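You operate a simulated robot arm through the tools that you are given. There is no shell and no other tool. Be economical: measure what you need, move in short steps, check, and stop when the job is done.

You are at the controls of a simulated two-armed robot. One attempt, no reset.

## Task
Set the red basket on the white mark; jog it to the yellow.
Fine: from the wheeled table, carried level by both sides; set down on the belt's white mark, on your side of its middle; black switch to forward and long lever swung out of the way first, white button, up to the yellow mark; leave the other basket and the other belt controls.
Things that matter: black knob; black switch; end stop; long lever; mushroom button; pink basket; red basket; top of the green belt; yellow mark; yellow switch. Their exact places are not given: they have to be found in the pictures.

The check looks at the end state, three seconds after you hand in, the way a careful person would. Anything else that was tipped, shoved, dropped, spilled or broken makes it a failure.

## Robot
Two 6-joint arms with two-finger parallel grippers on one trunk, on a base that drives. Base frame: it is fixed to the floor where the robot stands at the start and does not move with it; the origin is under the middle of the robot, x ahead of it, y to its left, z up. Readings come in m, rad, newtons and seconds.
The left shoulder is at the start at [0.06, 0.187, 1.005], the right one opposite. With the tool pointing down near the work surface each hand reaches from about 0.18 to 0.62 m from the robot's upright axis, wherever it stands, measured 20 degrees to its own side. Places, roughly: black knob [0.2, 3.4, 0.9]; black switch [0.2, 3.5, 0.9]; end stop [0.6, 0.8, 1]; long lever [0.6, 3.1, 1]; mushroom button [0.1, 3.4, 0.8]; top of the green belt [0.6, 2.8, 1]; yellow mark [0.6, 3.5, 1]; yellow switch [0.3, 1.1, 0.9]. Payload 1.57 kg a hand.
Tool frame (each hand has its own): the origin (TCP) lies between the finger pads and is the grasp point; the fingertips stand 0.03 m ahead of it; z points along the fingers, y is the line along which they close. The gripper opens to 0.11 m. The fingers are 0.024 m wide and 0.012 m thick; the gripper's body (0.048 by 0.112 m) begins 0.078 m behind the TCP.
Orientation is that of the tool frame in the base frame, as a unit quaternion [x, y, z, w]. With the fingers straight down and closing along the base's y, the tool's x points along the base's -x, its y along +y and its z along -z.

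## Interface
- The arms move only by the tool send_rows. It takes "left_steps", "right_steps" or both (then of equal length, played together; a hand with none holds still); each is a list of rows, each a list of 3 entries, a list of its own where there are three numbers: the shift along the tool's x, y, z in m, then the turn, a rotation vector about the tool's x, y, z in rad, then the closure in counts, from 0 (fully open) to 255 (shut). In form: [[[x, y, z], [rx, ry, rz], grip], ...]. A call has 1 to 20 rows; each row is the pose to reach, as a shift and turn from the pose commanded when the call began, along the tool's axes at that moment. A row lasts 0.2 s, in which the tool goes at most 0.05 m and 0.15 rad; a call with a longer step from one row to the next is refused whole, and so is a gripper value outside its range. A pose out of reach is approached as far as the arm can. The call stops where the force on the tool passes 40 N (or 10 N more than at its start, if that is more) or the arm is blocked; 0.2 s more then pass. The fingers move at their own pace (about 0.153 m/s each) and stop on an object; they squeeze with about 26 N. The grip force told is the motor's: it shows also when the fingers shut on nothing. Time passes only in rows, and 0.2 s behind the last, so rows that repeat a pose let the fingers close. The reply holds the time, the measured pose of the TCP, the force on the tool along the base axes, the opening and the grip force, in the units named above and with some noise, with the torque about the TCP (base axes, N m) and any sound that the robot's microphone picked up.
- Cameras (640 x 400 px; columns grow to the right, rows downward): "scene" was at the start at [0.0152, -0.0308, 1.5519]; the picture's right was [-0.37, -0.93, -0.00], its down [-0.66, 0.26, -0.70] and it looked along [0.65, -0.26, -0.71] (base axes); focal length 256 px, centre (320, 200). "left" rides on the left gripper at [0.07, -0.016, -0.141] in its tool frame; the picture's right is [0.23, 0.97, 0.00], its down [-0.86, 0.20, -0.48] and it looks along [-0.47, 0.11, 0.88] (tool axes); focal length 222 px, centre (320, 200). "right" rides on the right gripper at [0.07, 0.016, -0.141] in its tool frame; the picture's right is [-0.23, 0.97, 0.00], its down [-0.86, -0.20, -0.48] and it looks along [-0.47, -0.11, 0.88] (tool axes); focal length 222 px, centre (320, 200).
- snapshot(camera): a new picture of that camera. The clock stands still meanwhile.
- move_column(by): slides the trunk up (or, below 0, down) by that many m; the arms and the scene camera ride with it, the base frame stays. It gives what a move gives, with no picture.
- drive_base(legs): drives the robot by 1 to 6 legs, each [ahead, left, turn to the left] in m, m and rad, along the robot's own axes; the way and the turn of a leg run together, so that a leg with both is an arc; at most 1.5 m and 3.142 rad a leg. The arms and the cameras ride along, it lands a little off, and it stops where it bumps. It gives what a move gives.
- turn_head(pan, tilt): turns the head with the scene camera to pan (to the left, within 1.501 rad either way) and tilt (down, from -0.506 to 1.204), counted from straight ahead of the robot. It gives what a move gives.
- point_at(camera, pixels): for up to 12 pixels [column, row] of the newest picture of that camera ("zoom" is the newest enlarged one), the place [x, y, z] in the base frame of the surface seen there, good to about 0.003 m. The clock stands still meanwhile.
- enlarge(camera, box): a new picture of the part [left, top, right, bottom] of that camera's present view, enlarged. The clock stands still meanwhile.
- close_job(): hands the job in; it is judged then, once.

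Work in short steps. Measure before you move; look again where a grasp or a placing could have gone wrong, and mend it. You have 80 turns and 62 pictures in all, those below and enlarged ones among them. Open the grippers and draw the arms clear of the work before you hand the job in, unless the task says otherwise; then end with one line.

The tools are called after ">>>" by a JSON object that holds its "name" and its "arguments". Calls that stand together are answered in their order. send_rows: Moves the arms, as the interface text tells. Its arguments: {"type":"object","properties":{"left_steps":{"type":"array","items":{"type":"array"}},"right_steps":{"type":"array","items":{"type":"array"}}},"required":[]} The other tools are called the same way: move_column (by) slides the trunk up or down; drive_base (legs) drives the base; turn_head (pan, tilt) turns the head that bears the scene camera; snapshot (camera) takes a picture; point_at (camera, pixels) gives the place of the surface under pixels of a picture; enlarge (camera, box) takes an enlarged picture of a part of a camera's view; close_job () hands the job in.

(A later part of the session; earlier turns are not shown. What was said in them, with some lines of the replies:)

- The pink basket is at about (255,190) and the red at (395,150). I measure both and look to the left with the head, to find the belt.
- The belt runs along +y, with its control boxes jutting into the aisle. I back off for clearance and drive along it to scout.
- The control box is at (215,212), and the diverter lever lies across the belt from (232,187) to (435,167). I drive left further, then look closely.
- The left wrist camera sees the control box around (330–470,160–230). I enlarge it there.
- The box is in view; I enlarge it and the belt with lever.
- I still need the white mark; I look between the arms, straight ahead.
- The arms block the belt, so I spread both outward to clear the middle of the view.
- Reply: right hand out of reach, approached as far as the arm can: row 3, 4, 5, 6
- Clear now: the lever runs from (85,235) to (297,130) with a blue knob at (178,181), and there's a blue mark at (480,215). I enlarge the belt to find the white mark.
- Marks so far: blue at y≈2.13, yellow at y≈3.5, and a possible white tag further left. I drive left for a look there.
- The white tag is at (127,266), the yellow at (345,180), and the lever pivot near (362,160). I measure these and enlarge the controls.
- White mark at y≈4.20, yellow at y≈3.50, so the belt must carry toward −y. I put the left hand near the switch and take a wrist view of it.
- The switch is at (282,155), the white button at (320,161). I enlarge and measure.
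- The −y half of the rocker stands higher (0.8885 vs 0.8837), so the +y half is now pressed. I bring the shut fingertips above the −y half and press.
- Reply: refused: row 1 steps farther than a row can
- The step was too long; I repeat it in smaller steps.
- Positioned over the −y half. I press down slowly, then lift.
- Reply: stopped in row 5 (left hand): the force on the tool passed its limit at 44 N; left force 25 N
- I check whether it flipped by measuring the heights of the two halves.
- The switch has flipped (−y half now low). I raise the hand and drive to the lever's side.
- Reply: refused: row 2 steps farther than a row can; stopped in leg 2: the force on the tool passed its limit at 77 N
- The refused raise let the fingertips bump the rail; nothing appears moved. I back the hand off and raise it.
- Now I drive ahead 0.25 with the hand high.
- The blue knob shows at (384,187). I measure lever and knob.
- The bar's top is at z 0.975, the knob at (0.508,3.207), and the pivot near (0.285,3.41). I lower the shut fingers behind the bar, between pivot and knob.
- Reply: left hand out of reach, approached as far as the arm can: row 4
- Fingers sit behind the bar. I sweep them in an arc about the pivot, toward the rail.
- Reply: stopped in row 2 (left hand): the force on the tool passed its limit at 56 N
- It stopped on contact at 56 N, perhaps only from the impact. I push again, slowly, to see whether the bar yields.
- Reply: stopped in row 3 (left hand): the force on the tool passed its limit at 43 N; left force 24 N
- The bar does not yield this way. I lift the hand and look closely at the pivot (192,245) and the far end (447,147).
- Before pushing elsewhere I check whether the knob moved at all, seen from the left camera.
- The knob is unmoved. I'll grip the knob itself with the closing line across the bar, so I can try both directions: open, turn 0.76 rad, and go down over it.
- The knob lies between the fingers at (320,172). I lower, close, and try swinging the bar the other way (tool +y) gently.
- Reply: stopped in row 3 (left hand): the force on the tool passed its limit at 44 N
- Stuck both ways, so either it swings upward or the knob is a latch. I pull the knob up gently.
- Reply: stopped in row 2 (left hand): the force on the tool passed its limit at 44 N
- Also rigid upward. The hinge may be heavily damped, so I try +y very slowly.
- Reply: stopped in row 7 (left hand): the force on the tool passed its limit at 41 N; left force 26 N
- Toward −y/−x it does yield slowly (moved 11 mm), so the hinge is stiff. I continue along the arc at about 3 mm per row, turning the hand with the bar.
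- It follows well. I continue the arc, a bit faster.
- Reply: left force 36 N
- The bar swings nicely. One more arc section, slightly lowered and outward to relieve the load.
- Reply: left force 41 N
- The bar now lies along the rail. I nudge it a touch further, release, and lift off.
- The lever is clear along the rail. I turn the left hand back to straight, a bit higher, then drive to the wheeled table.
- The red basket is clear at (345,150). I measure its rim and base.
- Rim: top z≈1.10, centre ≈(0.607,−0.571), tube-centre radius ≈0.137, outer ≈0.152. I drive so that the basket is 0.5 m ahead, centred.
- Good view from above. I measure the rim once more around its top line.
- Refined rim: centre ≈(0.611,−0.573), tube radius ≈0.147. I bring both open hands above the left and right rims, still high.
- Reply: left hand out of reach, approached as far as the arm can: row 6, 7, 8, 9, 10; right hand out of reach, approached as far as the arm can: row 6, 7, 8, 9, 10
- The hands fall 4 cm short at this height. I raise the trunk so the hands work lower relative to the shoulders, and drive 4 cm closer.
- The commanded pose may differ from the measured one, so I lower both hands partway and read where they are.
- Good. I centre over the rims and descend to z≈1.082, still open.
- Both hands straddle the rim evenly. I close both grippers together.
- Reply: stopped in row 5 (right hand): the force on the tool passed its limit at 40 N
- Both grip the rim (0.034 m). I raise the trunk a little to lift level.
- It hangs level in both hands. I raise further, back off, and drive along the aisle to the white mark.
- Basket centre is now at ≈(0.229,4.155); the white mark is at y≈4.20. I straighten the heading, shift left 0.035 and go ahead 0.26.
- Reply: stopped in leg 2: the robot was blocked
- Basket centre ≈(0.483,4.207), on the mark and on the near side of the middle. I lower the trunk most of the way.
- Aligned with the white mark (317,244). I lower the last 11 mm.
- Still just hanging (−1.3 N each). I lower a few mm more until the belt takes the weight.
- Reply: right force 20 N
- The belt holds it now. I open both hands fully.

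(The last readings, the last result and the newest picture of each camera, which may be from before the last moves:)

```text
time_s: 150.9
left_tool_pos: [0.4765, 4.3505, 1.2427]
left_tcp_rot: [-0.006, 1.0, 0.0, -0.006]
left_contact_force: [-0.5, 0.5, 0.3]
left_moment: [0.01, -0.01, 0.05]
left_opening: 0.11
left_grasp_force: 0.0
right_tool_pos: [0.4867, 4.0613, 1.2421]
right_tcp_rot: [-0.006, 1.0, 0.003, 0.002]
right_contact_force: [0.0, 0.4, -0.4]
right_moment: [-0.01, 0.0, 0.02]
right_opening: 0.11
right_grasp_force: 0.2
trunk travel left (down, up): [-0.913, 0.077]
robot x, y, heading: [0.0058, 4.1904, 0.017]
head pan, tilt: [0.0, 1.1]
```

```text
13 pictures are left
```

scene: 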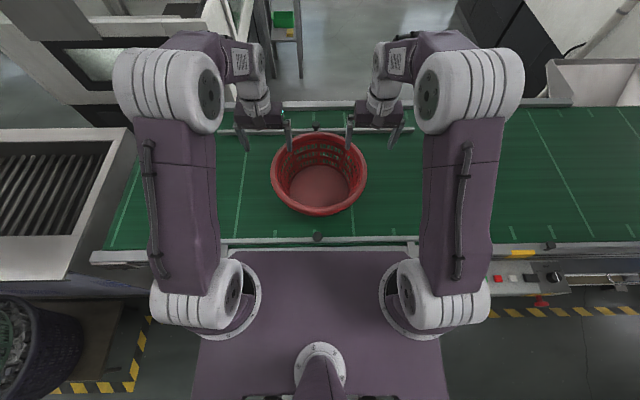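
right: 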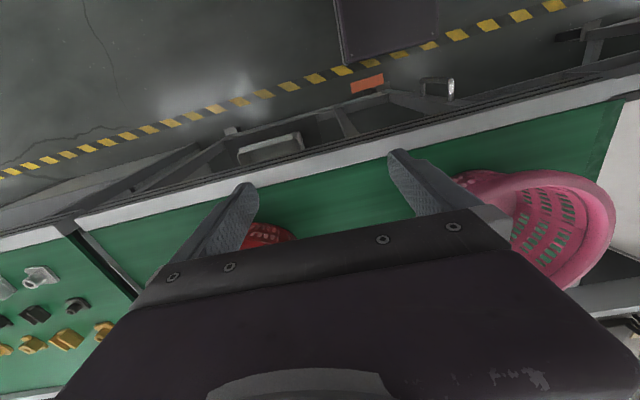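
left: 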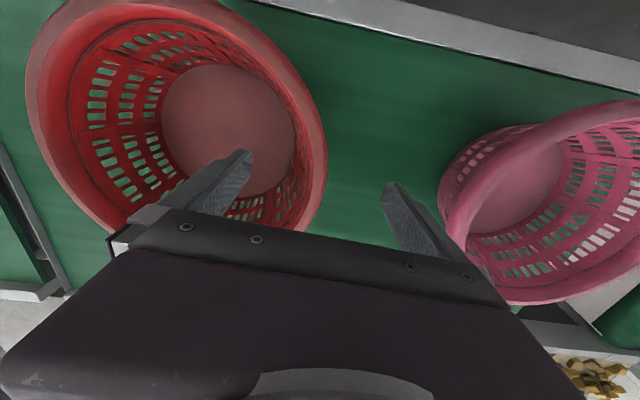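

The basket stands free on the mark. I back off and move right so the right hand comes near the white button, then lower the trunk a bit.

>>> {"name": "drive_base", "arguments": {"legs": [[-0.335, 0, 0], [0, -0.485, -0.016]]}}

>>> {"name": "move_column", "arguments": {"by": -0.1}}

>>> {"name": "turn_head", "arguments": {"pan": 0.0, "tilt": 0.8}}

>>> {"name": "snapshot", "arguments": {"camera": "scene"}}

>>> {"name": "snapshot", "arguments": {"camera": "right"}}

```text
time_s: 155.6
left_tool_pos: [0.1479, 3.8497, 1.2415]
left_tcp_rot: [0.002, 1.0, 0.0, -0.007]
left_contact_force: [-0.5, 0.0, 0.2]
left_moment: [-0.01, 0.0, 0.02]
left_opening: 0.1097
left_grasp_force: 0.0
right_tool_pos: [0.1535, 3.5612, 1.2421]
right_tcp_rot: [0.002, 1.0, 0.003, 0.003]
right_contact_force: [0.3, -0.1, -0.4]
right_moment: [-0.02, 0.03, 0.01]
right_opening: 0.1099
right_grasp_force: 0.0
trunk travel left (down, up): [-0.913, 0.077]
robot x, y, heading: [-0.3255, 3.702, 0.001]
head pan, tilt: [0.0, 1.1]
```

```text
time_s: 157.0
left_tool_pos: [0.1481, 3.8474, 1.1418]
left_tcp_rot: [0.002, 1.0, 0.001, -0.006]
left_contact_force: [0.1, 0.1, -0.3]
left_moment: [-0.01, -0.02, -0.05]
left_opening: 0.1101
left_grasp_force: 0.0
right_tool_pos: [0.1526, 3.5588, 1.1419]
right_tcp_rot: [0.002, 1.0, 0.004, 0.003]
right_contact_force: [-0.2, 0.1, 0.3]
right_moment: [-0.01, -0.02, -0.02]
right_opening: 0.1099
right_grasp_force: 0.0
trunk travel left (down, up): [-0.813, 0.177]
robot x, y, heading: [-0.3221, 3.7033, 0.002]
head pan, tilt: [0.0, 1.1]
```

```text
time_s: 157.8
left_tool_pos: [0.1469, 3.8485, 1.1408]
left_tcp_rot: [0.002, 1.0, 0.0, -0.007]
left_contact_force: [-0.3, 0.4, -0.1]
left_moment: [0.01, -0.01, 0.02]
left_opening: 0.1099
left_grasp_force: 0.0
right_tool_pos: [0.1534, 3.56, 1.1432]
right_tcp_rot: [0.002, 1.0, 0.004, 0.002]
right_contact_force: [-0.4, -1.0, 0.0]
right_moment: [-0.02, 0.0, 0.0]
right_opening: 0.1102
right_grasp_force: 0.1
trunk travel left (down, up): [-0.813, 0.177]
robot x, y, heading: [-0.3254, 3.6998, 0.001]
head pan, tilt: [0.0, 0.799]
```

```text
12 pictures are left
```

scene: 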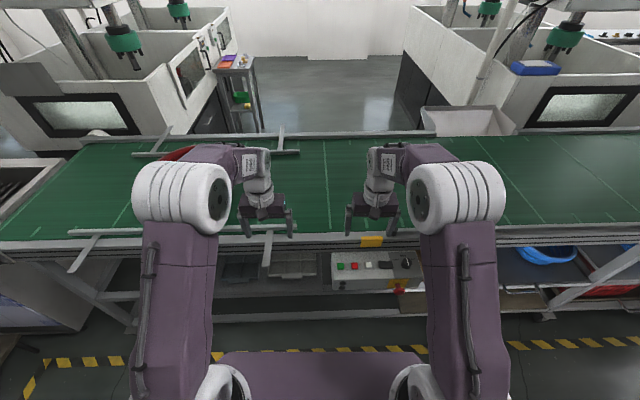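

```text
11 pictures are left
```

right: 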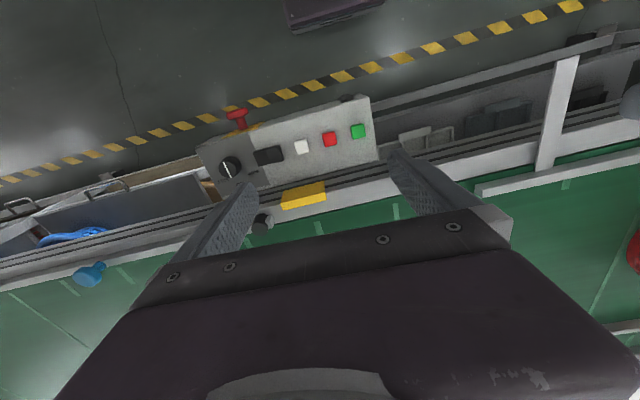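

Knob still MID. The button is at (302,147) in the right wrist view; I measure it.

>>> {"name": "point_at", "arguments": {"camera": "right", "pixels": [[302, 147], [300, 144], [268, 155], [330, 139], [315, 152], [634, 255]]}}

```text
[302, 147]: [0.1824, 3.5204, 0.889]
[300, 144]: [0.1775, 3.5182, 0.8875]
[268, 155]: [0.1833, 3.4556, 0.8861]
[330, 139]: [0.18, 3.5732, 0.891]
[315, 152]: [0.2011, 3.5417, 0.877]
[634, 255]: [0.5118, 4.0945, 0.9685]
```

Button centre (0.180,3.520), top 0.888. I shut the right fingers and bring them above it.

>>> {"name": "send_rows", "arguments": {"right_steps": [[[-0.013, -0.021, 0], [0, 0, 0], 255], [[-0.026, -0.0415, 0.02], [0, 0, 0], 255], [[-0.026, -0.0415, 0.065], [0, 0, 0], 255], [[-0.026, -0.0415, 0.11], [0, 0, 0], 255], [[-0.026, -0.0415, 0.155], [0, 0, 0], 255], [[-0.026, -0.0415, 0.2], [0, 0, 0], 255], [[-0.026, -0.0415, 0.213], [0, 0, 0], 255], [[-0.026, -0.0415, 0.213], [0, 0, 0], 255]]}}

>>> {"name": "enlarge", "arguments": {"camera": "right", "box": [240, 100, 400, 200]}}

```text
time_s: 159.6
left_tool_pos: [0.1484, 3.8481, 1.1412]
left_tcp_rot: [0.002, 1.0, 0.0, -0.007]
left_contact_force: [-0.2, -0.8, -0.3]
left_moment: [0.01, 0.01, 0.03]
left_opening: 0.11
left_grasp_force: 0.2
right_tool_pos: [0.1795, 3.5195, 0.9292]
right_tcp_rot: [0.002, 1.0, 0.004, 0.003]
right_contact_force: [0.8, 0.0, -0.6]
right_moment: [-0.01, -0.03, -0.02]
right_opening: 0.0
right_grasp_force: 21.4
trunk travel left (down, up): [-0.813, 0.177]
robot x, y, heading: [-0.3229, 3.6992, 0.003]
head pan, tilt: [0.0, 0.799]
```

```text
4.00 times, centred on (320, 150) of right
```

zoom: 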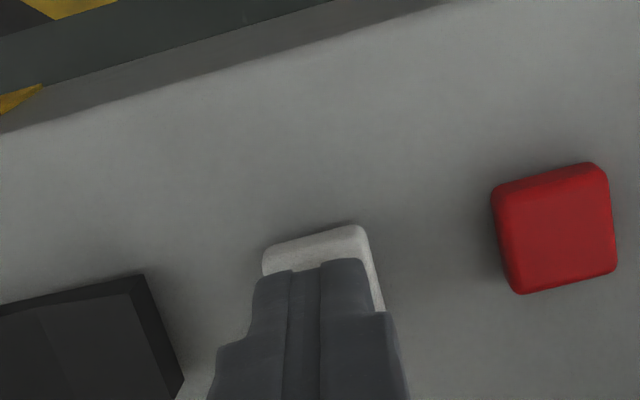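

Right over the button. I give a short press and come up, to learn how it acts.

>>> {"name": "send_rows", "arguments": {"right_steps": [[[0, 0, 0.009], [0, 0, 0], 255], [[0, 0, 0.013], [0, 0, 0], 255], [[0, 0, 0.016], [0, 0, 0], 255], [[0, 0, 0.016], [0, 0, 0], 255], [[0, 0, 0.0], [0, 0, 0], 255]]}}

>>> {"name": "turn_head", "arguments": {"pan": 0.5, "tilt": 0.75}}

>>> {"name": "snapshot", "arguments": {"camera": "scene"}}

```text
time_s: 160.8
left_tool_pos: [0.1458, 3.8471, 1.1414]
left_tcp_rot: [0.002, 1.0, -0.001, -0.007]
left_contact_force: [0.5, 0.0, 0.0]
left_moment: [0.03, -0.02, 0.01]
left_opening: 0.11
left_grasp_force: 0.0
right_tool_pos: [0.1797, 3.5198, 0.9299]
right_tcp_rot: [0.003, 1.0, 0.003, 0.002]
right_contact_force: [0.0, 0.5, 0.8]
right_moment: [0.05, 0.01, 0.02]
right_opening: 0.0
right_grasp_force: 21.5
trunk travel left (down, up): [-0.813, 0.177]
robot x, y, heading: [-0.3253, 3.6993, -0.004]
head pan, tilt: [0.0, 0.799]
heard: click
```

```text
time_s: 161.7
left_tool_pos: [0.1475, 3.8482, 1.1411]
left_tcp_rot: [0.002, 1.0, 0.001, -0.008]
left_contact_force: [-0.2, -0.2, -1.3]
left_moment: [-0.03, -0.01, 0.01]
left_opening: 0.1099
left_grasp_force: 0.1
right_tool_pos: [0.1784, 3.5202, 0.9289]
right_tcp_rot: [0.003, 1.0, 0.003, 0.002]
right_contact_force: [0.2, -1.2, 0.5]
right_moment: [0.0, -0.03, -0.01]
right_opening: 0.0001
right_grasp_force: 21.4
trunk travel left (down, up): [-0.813, 0.177]
robot x, y, heading: [-0.3239, 3.7009, 0.001]
head pan, tilt: [0.499, 0.75]
```

```text
9 pictures are left
```

scene: 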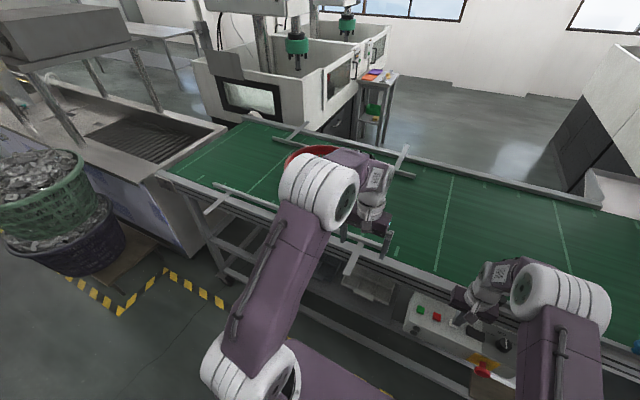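

It clicked. Only the far-left rim shows, near (300,153); I measure that, and fold the left hand outward and back for a better view.

>>> {"name": "point_at", "arguments": {"camera": "scene", "pixels": [[290, 155], [297, 150], [307, 149], [320, 147]]}}

>>> {"name": "send_rows", "arguments": {"left_steps": [[[0.03, -0.02, 0.0], [0, 0, 0], 0], [[0.06, -0.04, 0.0], [0, 0, 0], 0], [[0.09, -0.06, 0.0], [0, 0, 0], 0], [[0.12, -0.08, 0], [0, 0, 0], 0], [[0.15, -0.1, 0], [0, 0, 0], 0], [[0.17, -0.12, 0], [0, 0, 0], 0]]}}

>>> {"name": "snapshot", "arguments": {"camera": "scene"}}

```text
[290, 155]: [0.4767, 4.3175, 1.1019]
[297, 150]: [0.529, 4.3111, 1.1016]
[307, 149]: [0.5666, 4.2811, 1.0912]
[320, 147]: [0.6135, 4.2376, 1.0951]
```

```text
time_s: 163.1
left_tool_pos: [-0.0225, 3.7282, 1.1443]
left_tcp_rot: [0.001, 1.0, 0.001, -0.007]
left_contact_force: [-0.1, -0.3, -0.7]
left_moment: [0.02, -0.01, -0.03]
left_opening: 0.1099
left_grasp_force: 0.1
right_tool_pos: [0.1792, 3.5191, 0.9301]
right_tcp_rot: [0.002, 1.0, 0.003, 0.003]
right_contact_force: [0.2, -0.5, -0.3]
right_moment: [-0.03, 0.01, -0.01]
right_opening: 0.0
right_grasp_force: 20.9
trunk travel left (down, up): [-0.813, 0.177]
robot x, y, heading: [-0.3274, 3.7021, 0.003]
head pan, tilt: [0.499, 0.75]
```

```text
8 pictures are left
```

scene: 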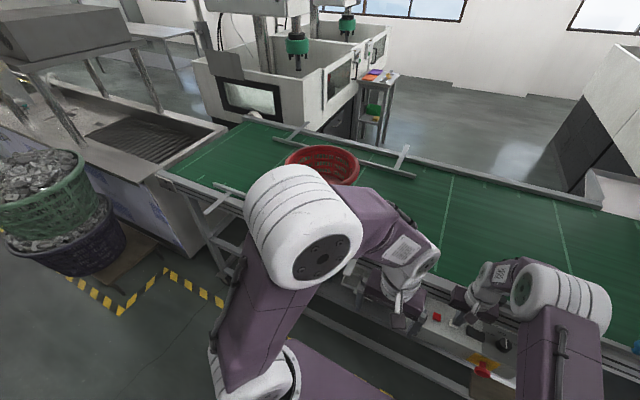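

The basket has moved by about −0.03 in y: the right direction. I measure its rim in this clearer view.

>>> {"name": "point_at", "arguments": {"camera": "scene", "pixels": [[290, 155], [305, 149], [322, 147], [340, 149], [353, 157], [358, 166]]}}

```text
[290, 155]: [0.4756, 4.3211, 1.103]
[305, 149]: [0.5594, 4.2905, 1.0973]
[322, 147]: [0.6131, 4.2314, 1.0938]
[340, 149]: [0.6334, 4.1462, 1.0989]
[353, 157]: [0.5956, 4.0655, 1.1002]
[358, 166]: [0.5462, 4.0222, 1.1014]
```

Basket centre now ≈(0.489,4.170); 0.657 m to go. I hold the button about 3 s and measure the speed.

>>> {"name": "send_rows", "arguments": {"right_steps": [[[0, 0, 0.009], [0, 0, 0], 255], [[0, 0, 0.013], [0, 0, 0], 255], [[0, 0, 0.016], [0, 0, 0], 255], [[0, 0, 0.016], [0, 0, 0], 255], [[0, 0, 0.016], [0, 0, 0], 255], [[0, 0, 0.016], [0, 0, 0], 255], [[0, 0, 0.016], [0, 0, 0], 255], [[0, 0, 0.016], [0, 0, 0], 255], [[0, 0, 0.016], [0, 0, 0], 255], [[0, 0, 0.016], [0, 0, 0], 255], [[0, 0, 0.016], [0, 0, 0], 255], [[0, 0, 0.016], [0, 0, 0], 255], [[0, 0, 0.016], [0, 0, 0], 255], [[0, 0, 0.016], [0, 0, 0], 255], [[0, 0, 0.016], [0, 0, 0], 255], [[0, 0, 0.0], [0, 0, 0], 255]]}}

>>> {"name": "snapshot", "arguments": {"camera": "scene"}}

```text
time_s: 166.5
left_tool_pos: [-0.0225, 3.7279, 1.1449]
left_tcp_rot: [0.002, 1.0, 0.0, -0.007]
left_contact_force: [0.4, -0.9, 0.6]
left_moment: [0.05, -0.01, -0.01]
left_opening: 0.1101
left_grasp_force: 0.0
right_tool_pos: [0.1785, 3.519, 0.929]
right_tcp_rot: [0.003, 1.0, 0.003, 0.002]
right_contact_force: [0.6, -0.3, 0.4]
right_moment: [-0.03, 0.01, 0.0]
right_opening: 0.0
right_grasp_force: 21.8
trunk travel left (down, up): [-0.813, 0.177]
robot x, y, heading: [-0.3212, 3.7026, -0.001]
head pan, tilt: [0.499, 0.75]
heard: click
```

```text
7 pictures are left
```

scene: 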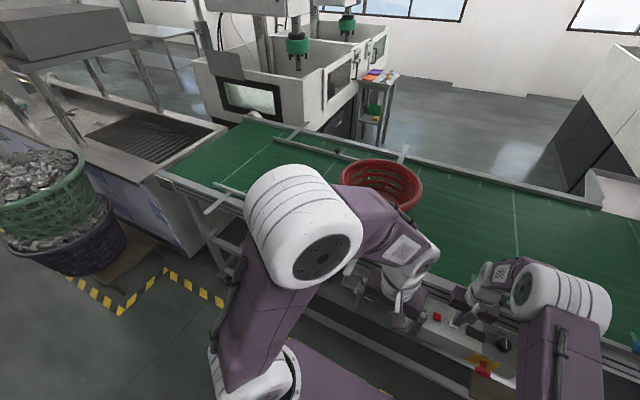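

>>> {"name": "point_at", "arguments": {"camera": "scene", "pixels": [[345, 170], [360, 162], [380, 160], [400, 165], [415, 175], [419, 187]]}}

```text
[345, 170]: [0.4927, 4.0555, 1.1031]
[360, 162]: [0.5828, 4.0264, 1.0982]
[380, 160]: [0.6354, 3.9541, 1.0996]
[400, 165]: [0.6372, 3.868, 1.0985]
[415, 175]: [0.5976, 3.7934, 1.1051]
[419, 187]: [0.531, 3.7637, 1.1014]
```

Centre now y≈3.908, about 0.103 m/s; 0.395 m left. I hold for 17 rows (≈0.28 m), then measure.

>>> {"name": "send_rows", "arguments": {"right_steps": [[[0, 0, 0.009], [0, 0, 0], 255], [[0, 0, 0.013], [0, 0, 0], 255], [[0, 0, 0.016], [0, 0, 0], 255], [[0, 0, 0.016], [0, 0, 0], 255], [[0, 0, 0.016], [0, 0, 0], 255], [[0, 0, 0.016], [0, 0, 0], 255], [[0, 0, 0.016], [0, 0, 0], 255], [[0, 0, 0.016], [0, 0, 0], 255], [[0, 0, 0.016], [0, 0, 0], 255], [[0, 0, 0.016], [0, 0, 0], 255], [[0, 0, 0.016], [0, 0, 0], 255], [[0, 0, 0.016], [0, 0, 0], 255], [[0, 0, 0.016], [0, 0, 0], 255], [[0, 0, 0.016], [0, 0, 0], 255], [[0, 0, 0.016], [0, 0, 0], 255], [[0, 0, 0.016], [0, 0, 0], 255], [[0, 0, 0.0], [0, 0, 0], 255]]}}

>>> {"name": "turn_head", "arguments": {"pan": 0.1, "tilt": 0.8}}

>>> {"name": "snapshot", "arguments": {"camera": "scene"}}

```text
time_s: 170.1
left_tool_pos: [-0.0228, 3.7282, 1.1458]
left_tcp_rot: [0.002, 1.0, 0.0, -0.006]
left_contact_force: [0.3, 0.5, 0.4]
left_moment: [0.02, 0.0, 0.0]
left_opening: 0.1102
left_grasp_force: 0.0
right_tool_pos: [0.1793, 3.5193, 0.9288]
right_tcp_rot: [0.004, 1.0, 0.003, 0.001]
right_contact_force: [-0.1, -0.5, -0.4]
right_moment: [-0.02, 0.02, 0.01]
right_opening: 0.0
right_grasp_force: 21.1
trunk travel left (down, up): [-0.813, 0.177]
robot x, y, heading: [-0.3241, 3.7022, -0.002]
head pan, tilt: [0.499, 0.75]
heard: click
```

```text
time_s: 171.0
left_tool_pos: [-0.023, 3.7274, 1.1445]
left_tcp_rot: [0.002, 1.0, 0.001, -0.007]
left_contact_force: [-0.2, 0.8, -0.5]
left_moment: [-0.03, 0.01, -0.01]
left_opening: 0.1101
left_grasp_force: 0.1
right_tool_pos: [0.1802, 3.5193, 0.9289]
right_tcp_rot: [0.002, 1.0, 0.004, 0.003]
right_contact_force: [-0.2, -0.2, -0.8]
right_moment: [-0.02, -0.04, 0.0]
right_opening: 0.0
right_grasp_force: 21.0
trunk travel left (down, up): [-0.813, 0.177]
robot x, y, heading: [-0.3272, 3.7017, 0.004]
head pan, tilt: [0.099, 0.799]
```

```text
6 pictures are left
```

scene: 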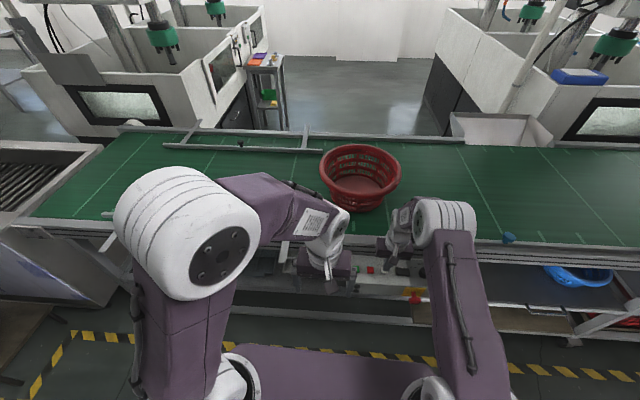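

Basket at (360,178). I measure its rim and the yellow mark's edge if visible.

>>> {"name": "point_at", "arguments": {"camera": "scene", "pixels": [[323, 168], [335, 153], [360, 147], [385, 154], [397, 170], [360, 188], [345, 185], [378, 187]]}}

```text
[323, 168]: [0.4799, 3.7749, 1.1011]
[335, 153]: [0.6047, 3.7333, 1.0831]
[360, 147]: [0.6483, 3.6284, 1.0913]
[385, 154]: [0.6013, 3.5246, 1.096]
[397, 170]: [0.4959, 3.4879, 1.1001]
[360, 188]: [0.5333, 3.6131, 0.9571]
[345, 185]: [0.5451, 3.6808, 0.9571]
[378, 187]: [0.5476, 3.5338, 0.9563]
```

Centre y≈3.630; yellow mark's middle y≈3.513, so 0.117 m left: 9 rows.

>>> {"name": "send_rows", "arguments": {"right_steps": [[[0, 0, 0.009], [0, 0, 0], 255], [[0, 0, 0.013], [0, 0, 0], 255], [[0, 0, 0.016], [0, 0, 0], 255], [[0, 0, 0.016], [0, 0, 0], 255], [[0, 0, 0.016], [0, 0, 0], 255], [[0, 0, 0.016], [0, 0, 0], 255], [[0, 0, 0.016], [0, 0, 0], 255], [[0, 0, 0.016], [0, 0, 0], 255], [[0, 0, 0.0], [0, 0, 0], 255]]}}

>>> {"name": "snapshot", "arguments": {"camera": "scene"}}

```text
time_s: 173.0
left_tool_pos: [-0.0243, 3.7282, 1.1452]
left_tcp_rot: [0.001, 1.0, 0.0, -0.007]
left_contact_force: [0.4, 0.2, -0.2]
left_moment: [0.02, 0.01, 0.03]
left_opening: 0.1101
left_grasp_force: 0.1
right_tool_pos: [0.1788, 3.52, 0.9311]
right_tcp_rot: [0.003, 1.0, 0.003, 0.001]
right_contact_force: [-0.3, 0.0, 0.8]
right_moment: [0.0, 0.03, 0.02]
right_opening: 0.0
right_grasp_force: 21.8
trunk travel left (down, up): [-0.813, 0.177]
robot x, y, heading: [-0.3262, 3.7038, -0.0]
head pan, tilt: [0.099, 0.799]
heard: click
```

```text
5 pictures are left
```

scene: 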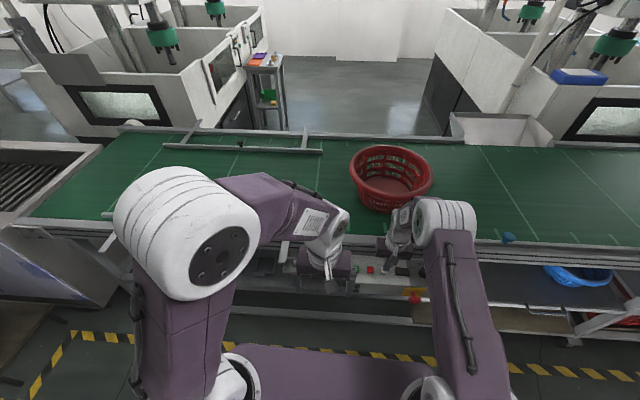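

>>> {"name": "point_at", "arguments": {"camera": "scene", "pixels": [[352, 168], [365, 153], [390, 147], [415, 154], [428, 170]]}}

>>> {"name": "send_rows", "arguments": {"right_steps": [[[0, 0, -0.04], [0, 0, 0], 255], [[0.0, 0, -0.09], [0, 0, 0], 255], [[0.0, 0, -0.14], [0, 0, 0], 200], [[0.0, 0, -0.19], [0, 0, 0], 100], [[0.03, 0, -0.22], [0, 0, 0], 0], [[0.06, 0, -0.22], [0, 0, 0], 0]]}}

```text
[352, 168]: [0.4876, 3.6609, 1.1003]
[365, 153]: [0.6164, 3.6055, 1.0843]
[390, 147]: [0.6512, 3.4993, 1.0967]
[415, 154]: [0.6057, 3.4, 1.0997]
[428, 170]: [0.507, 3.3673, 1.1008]
```

```text
time_s: 174.4
left_tool_pos: [-0.0231, 3.7284, 1.1448]
left_tcp_rot: [0.002, 1.0, 0.0, -0.007]
left_contact_force: [-0.4, -0.3, -1.3]
left_moment: [0.02, -0.03, 0.01]
left_opening: 0.11
left_grasp_force: 0.0
right_tool_pos: [0.1171, 3.5182, 1.1504]
right_tcp_rot: [0.003, 1.0, 0.003, 0.003]
right_contact_force: [0.1, -1.0, 0.0]
right_moment: [0.0, -0.02, -0.01]
right_opening: 0.1099
right_grasp_force: 0.0
trunk travel left (down, up): [-0.813, 0.177]
robot x, y, heading: [-0.3256, 3.701, 0.001]
head pan, tilt: [0.099, 0.799]
```

Basket centre y≈3.514, right at the yellow mark (3.513), and the hand is withdrawn. I back off and take a final look.

>>> {"name": "drive_base", "arguments": {"legs": [[-0.3, 0, 0]]}}

>>> {"name": "turn_head", "arguments": {"pan": -0.15, "tilt": 0.65}}

>>> {"name": "snapshot", "arguments": {"camera": "scene"}}

```text
time_s: 176.4
left_tool_pos: [-0.3194, 3.7289, 1.1437]
left_tcp_rot: [-0.001, 1.0, 0.0, -0.008]
left_contact_force: [-0.1, 1.0, 0.0]
left_moment: [0.04, 0.01, 0.02]
left_opening: 0.1101
left_grasp_force: 0.0
right_tool_pos: [-0.1783, 3.5201, 1.149]
right_tcp_rot: [-0.001, 1.0, 0.004, 0.002]
right_contact_force: [-0.6, 0.7, 0.0]
right_moment: [0.03, 0.02, 0.01]
right_opening: 0.11
right_grasp_force: 0.0
trunk travel left (down, up): [-0.813, 0.177]
robot x, y, heading: [-0.6212, 3.7, 0.003]
head pan, tilt: [0.099, 0.799]
```

```text
time_s: 177.2
left_tool_pos: [-0.3218, 3.7295, 1.1447]
left_tcp_rot: [-0.001, 1.0, 0.001, -0.007]
left_contact_force: [-0.3, 0.3, 0.4]
left_moment: [0.0, -0.02, 0.0]
left_opening: 0.1102
left_grasp_force: 0.1
right_tool_pos: [-0.1796, 3.5184, 1.1495]
right_tcp_rot: [0.001, 1.0, 0.003, 0.003]
right_contact_force: [0.4, 0.3, -0.2]
right_moment: [-0.02, -0.02, 0.0]
right_opening: 0.1101
right_grasp_force: 0.1
trunk travel left (down, up): [-0.813, 0.177]
robot x, y, heading: [-0.6228, 3.6987, 0.008]
head pan, tilt: [-0.15, 0.649]
```

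```text
4 pictures are left
```

scene: 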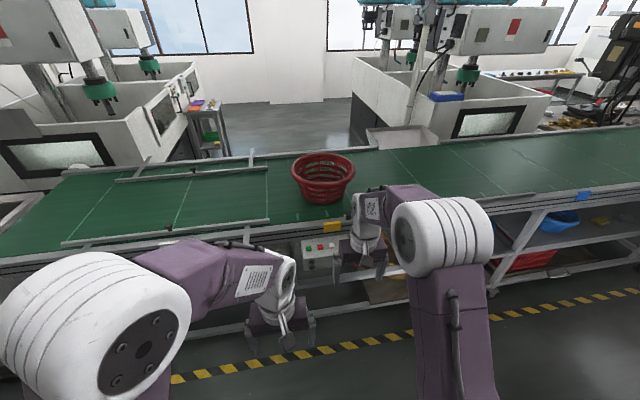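

The red basket stands upright over the yellow mark (332,226), the belt is still, the lever lies along the rail and the hands are clear. I hand in.

>>> {"name": "close_job", "arguments": {}}

```text
The job is handed in.
```

The red basket is upright at the yellow mark, its centre within about 1 mm of the mark's middle along the belt (y 3.514 against 3.513) and on the near side of the belt. The black switch was moved to forward and the long lever now lies along the near rail. The left fingertips once bumped the belt's rail when a refused lift went unnoticed before a drive. Nothing appeared to move, and the other controls and the pink basket were left alone.
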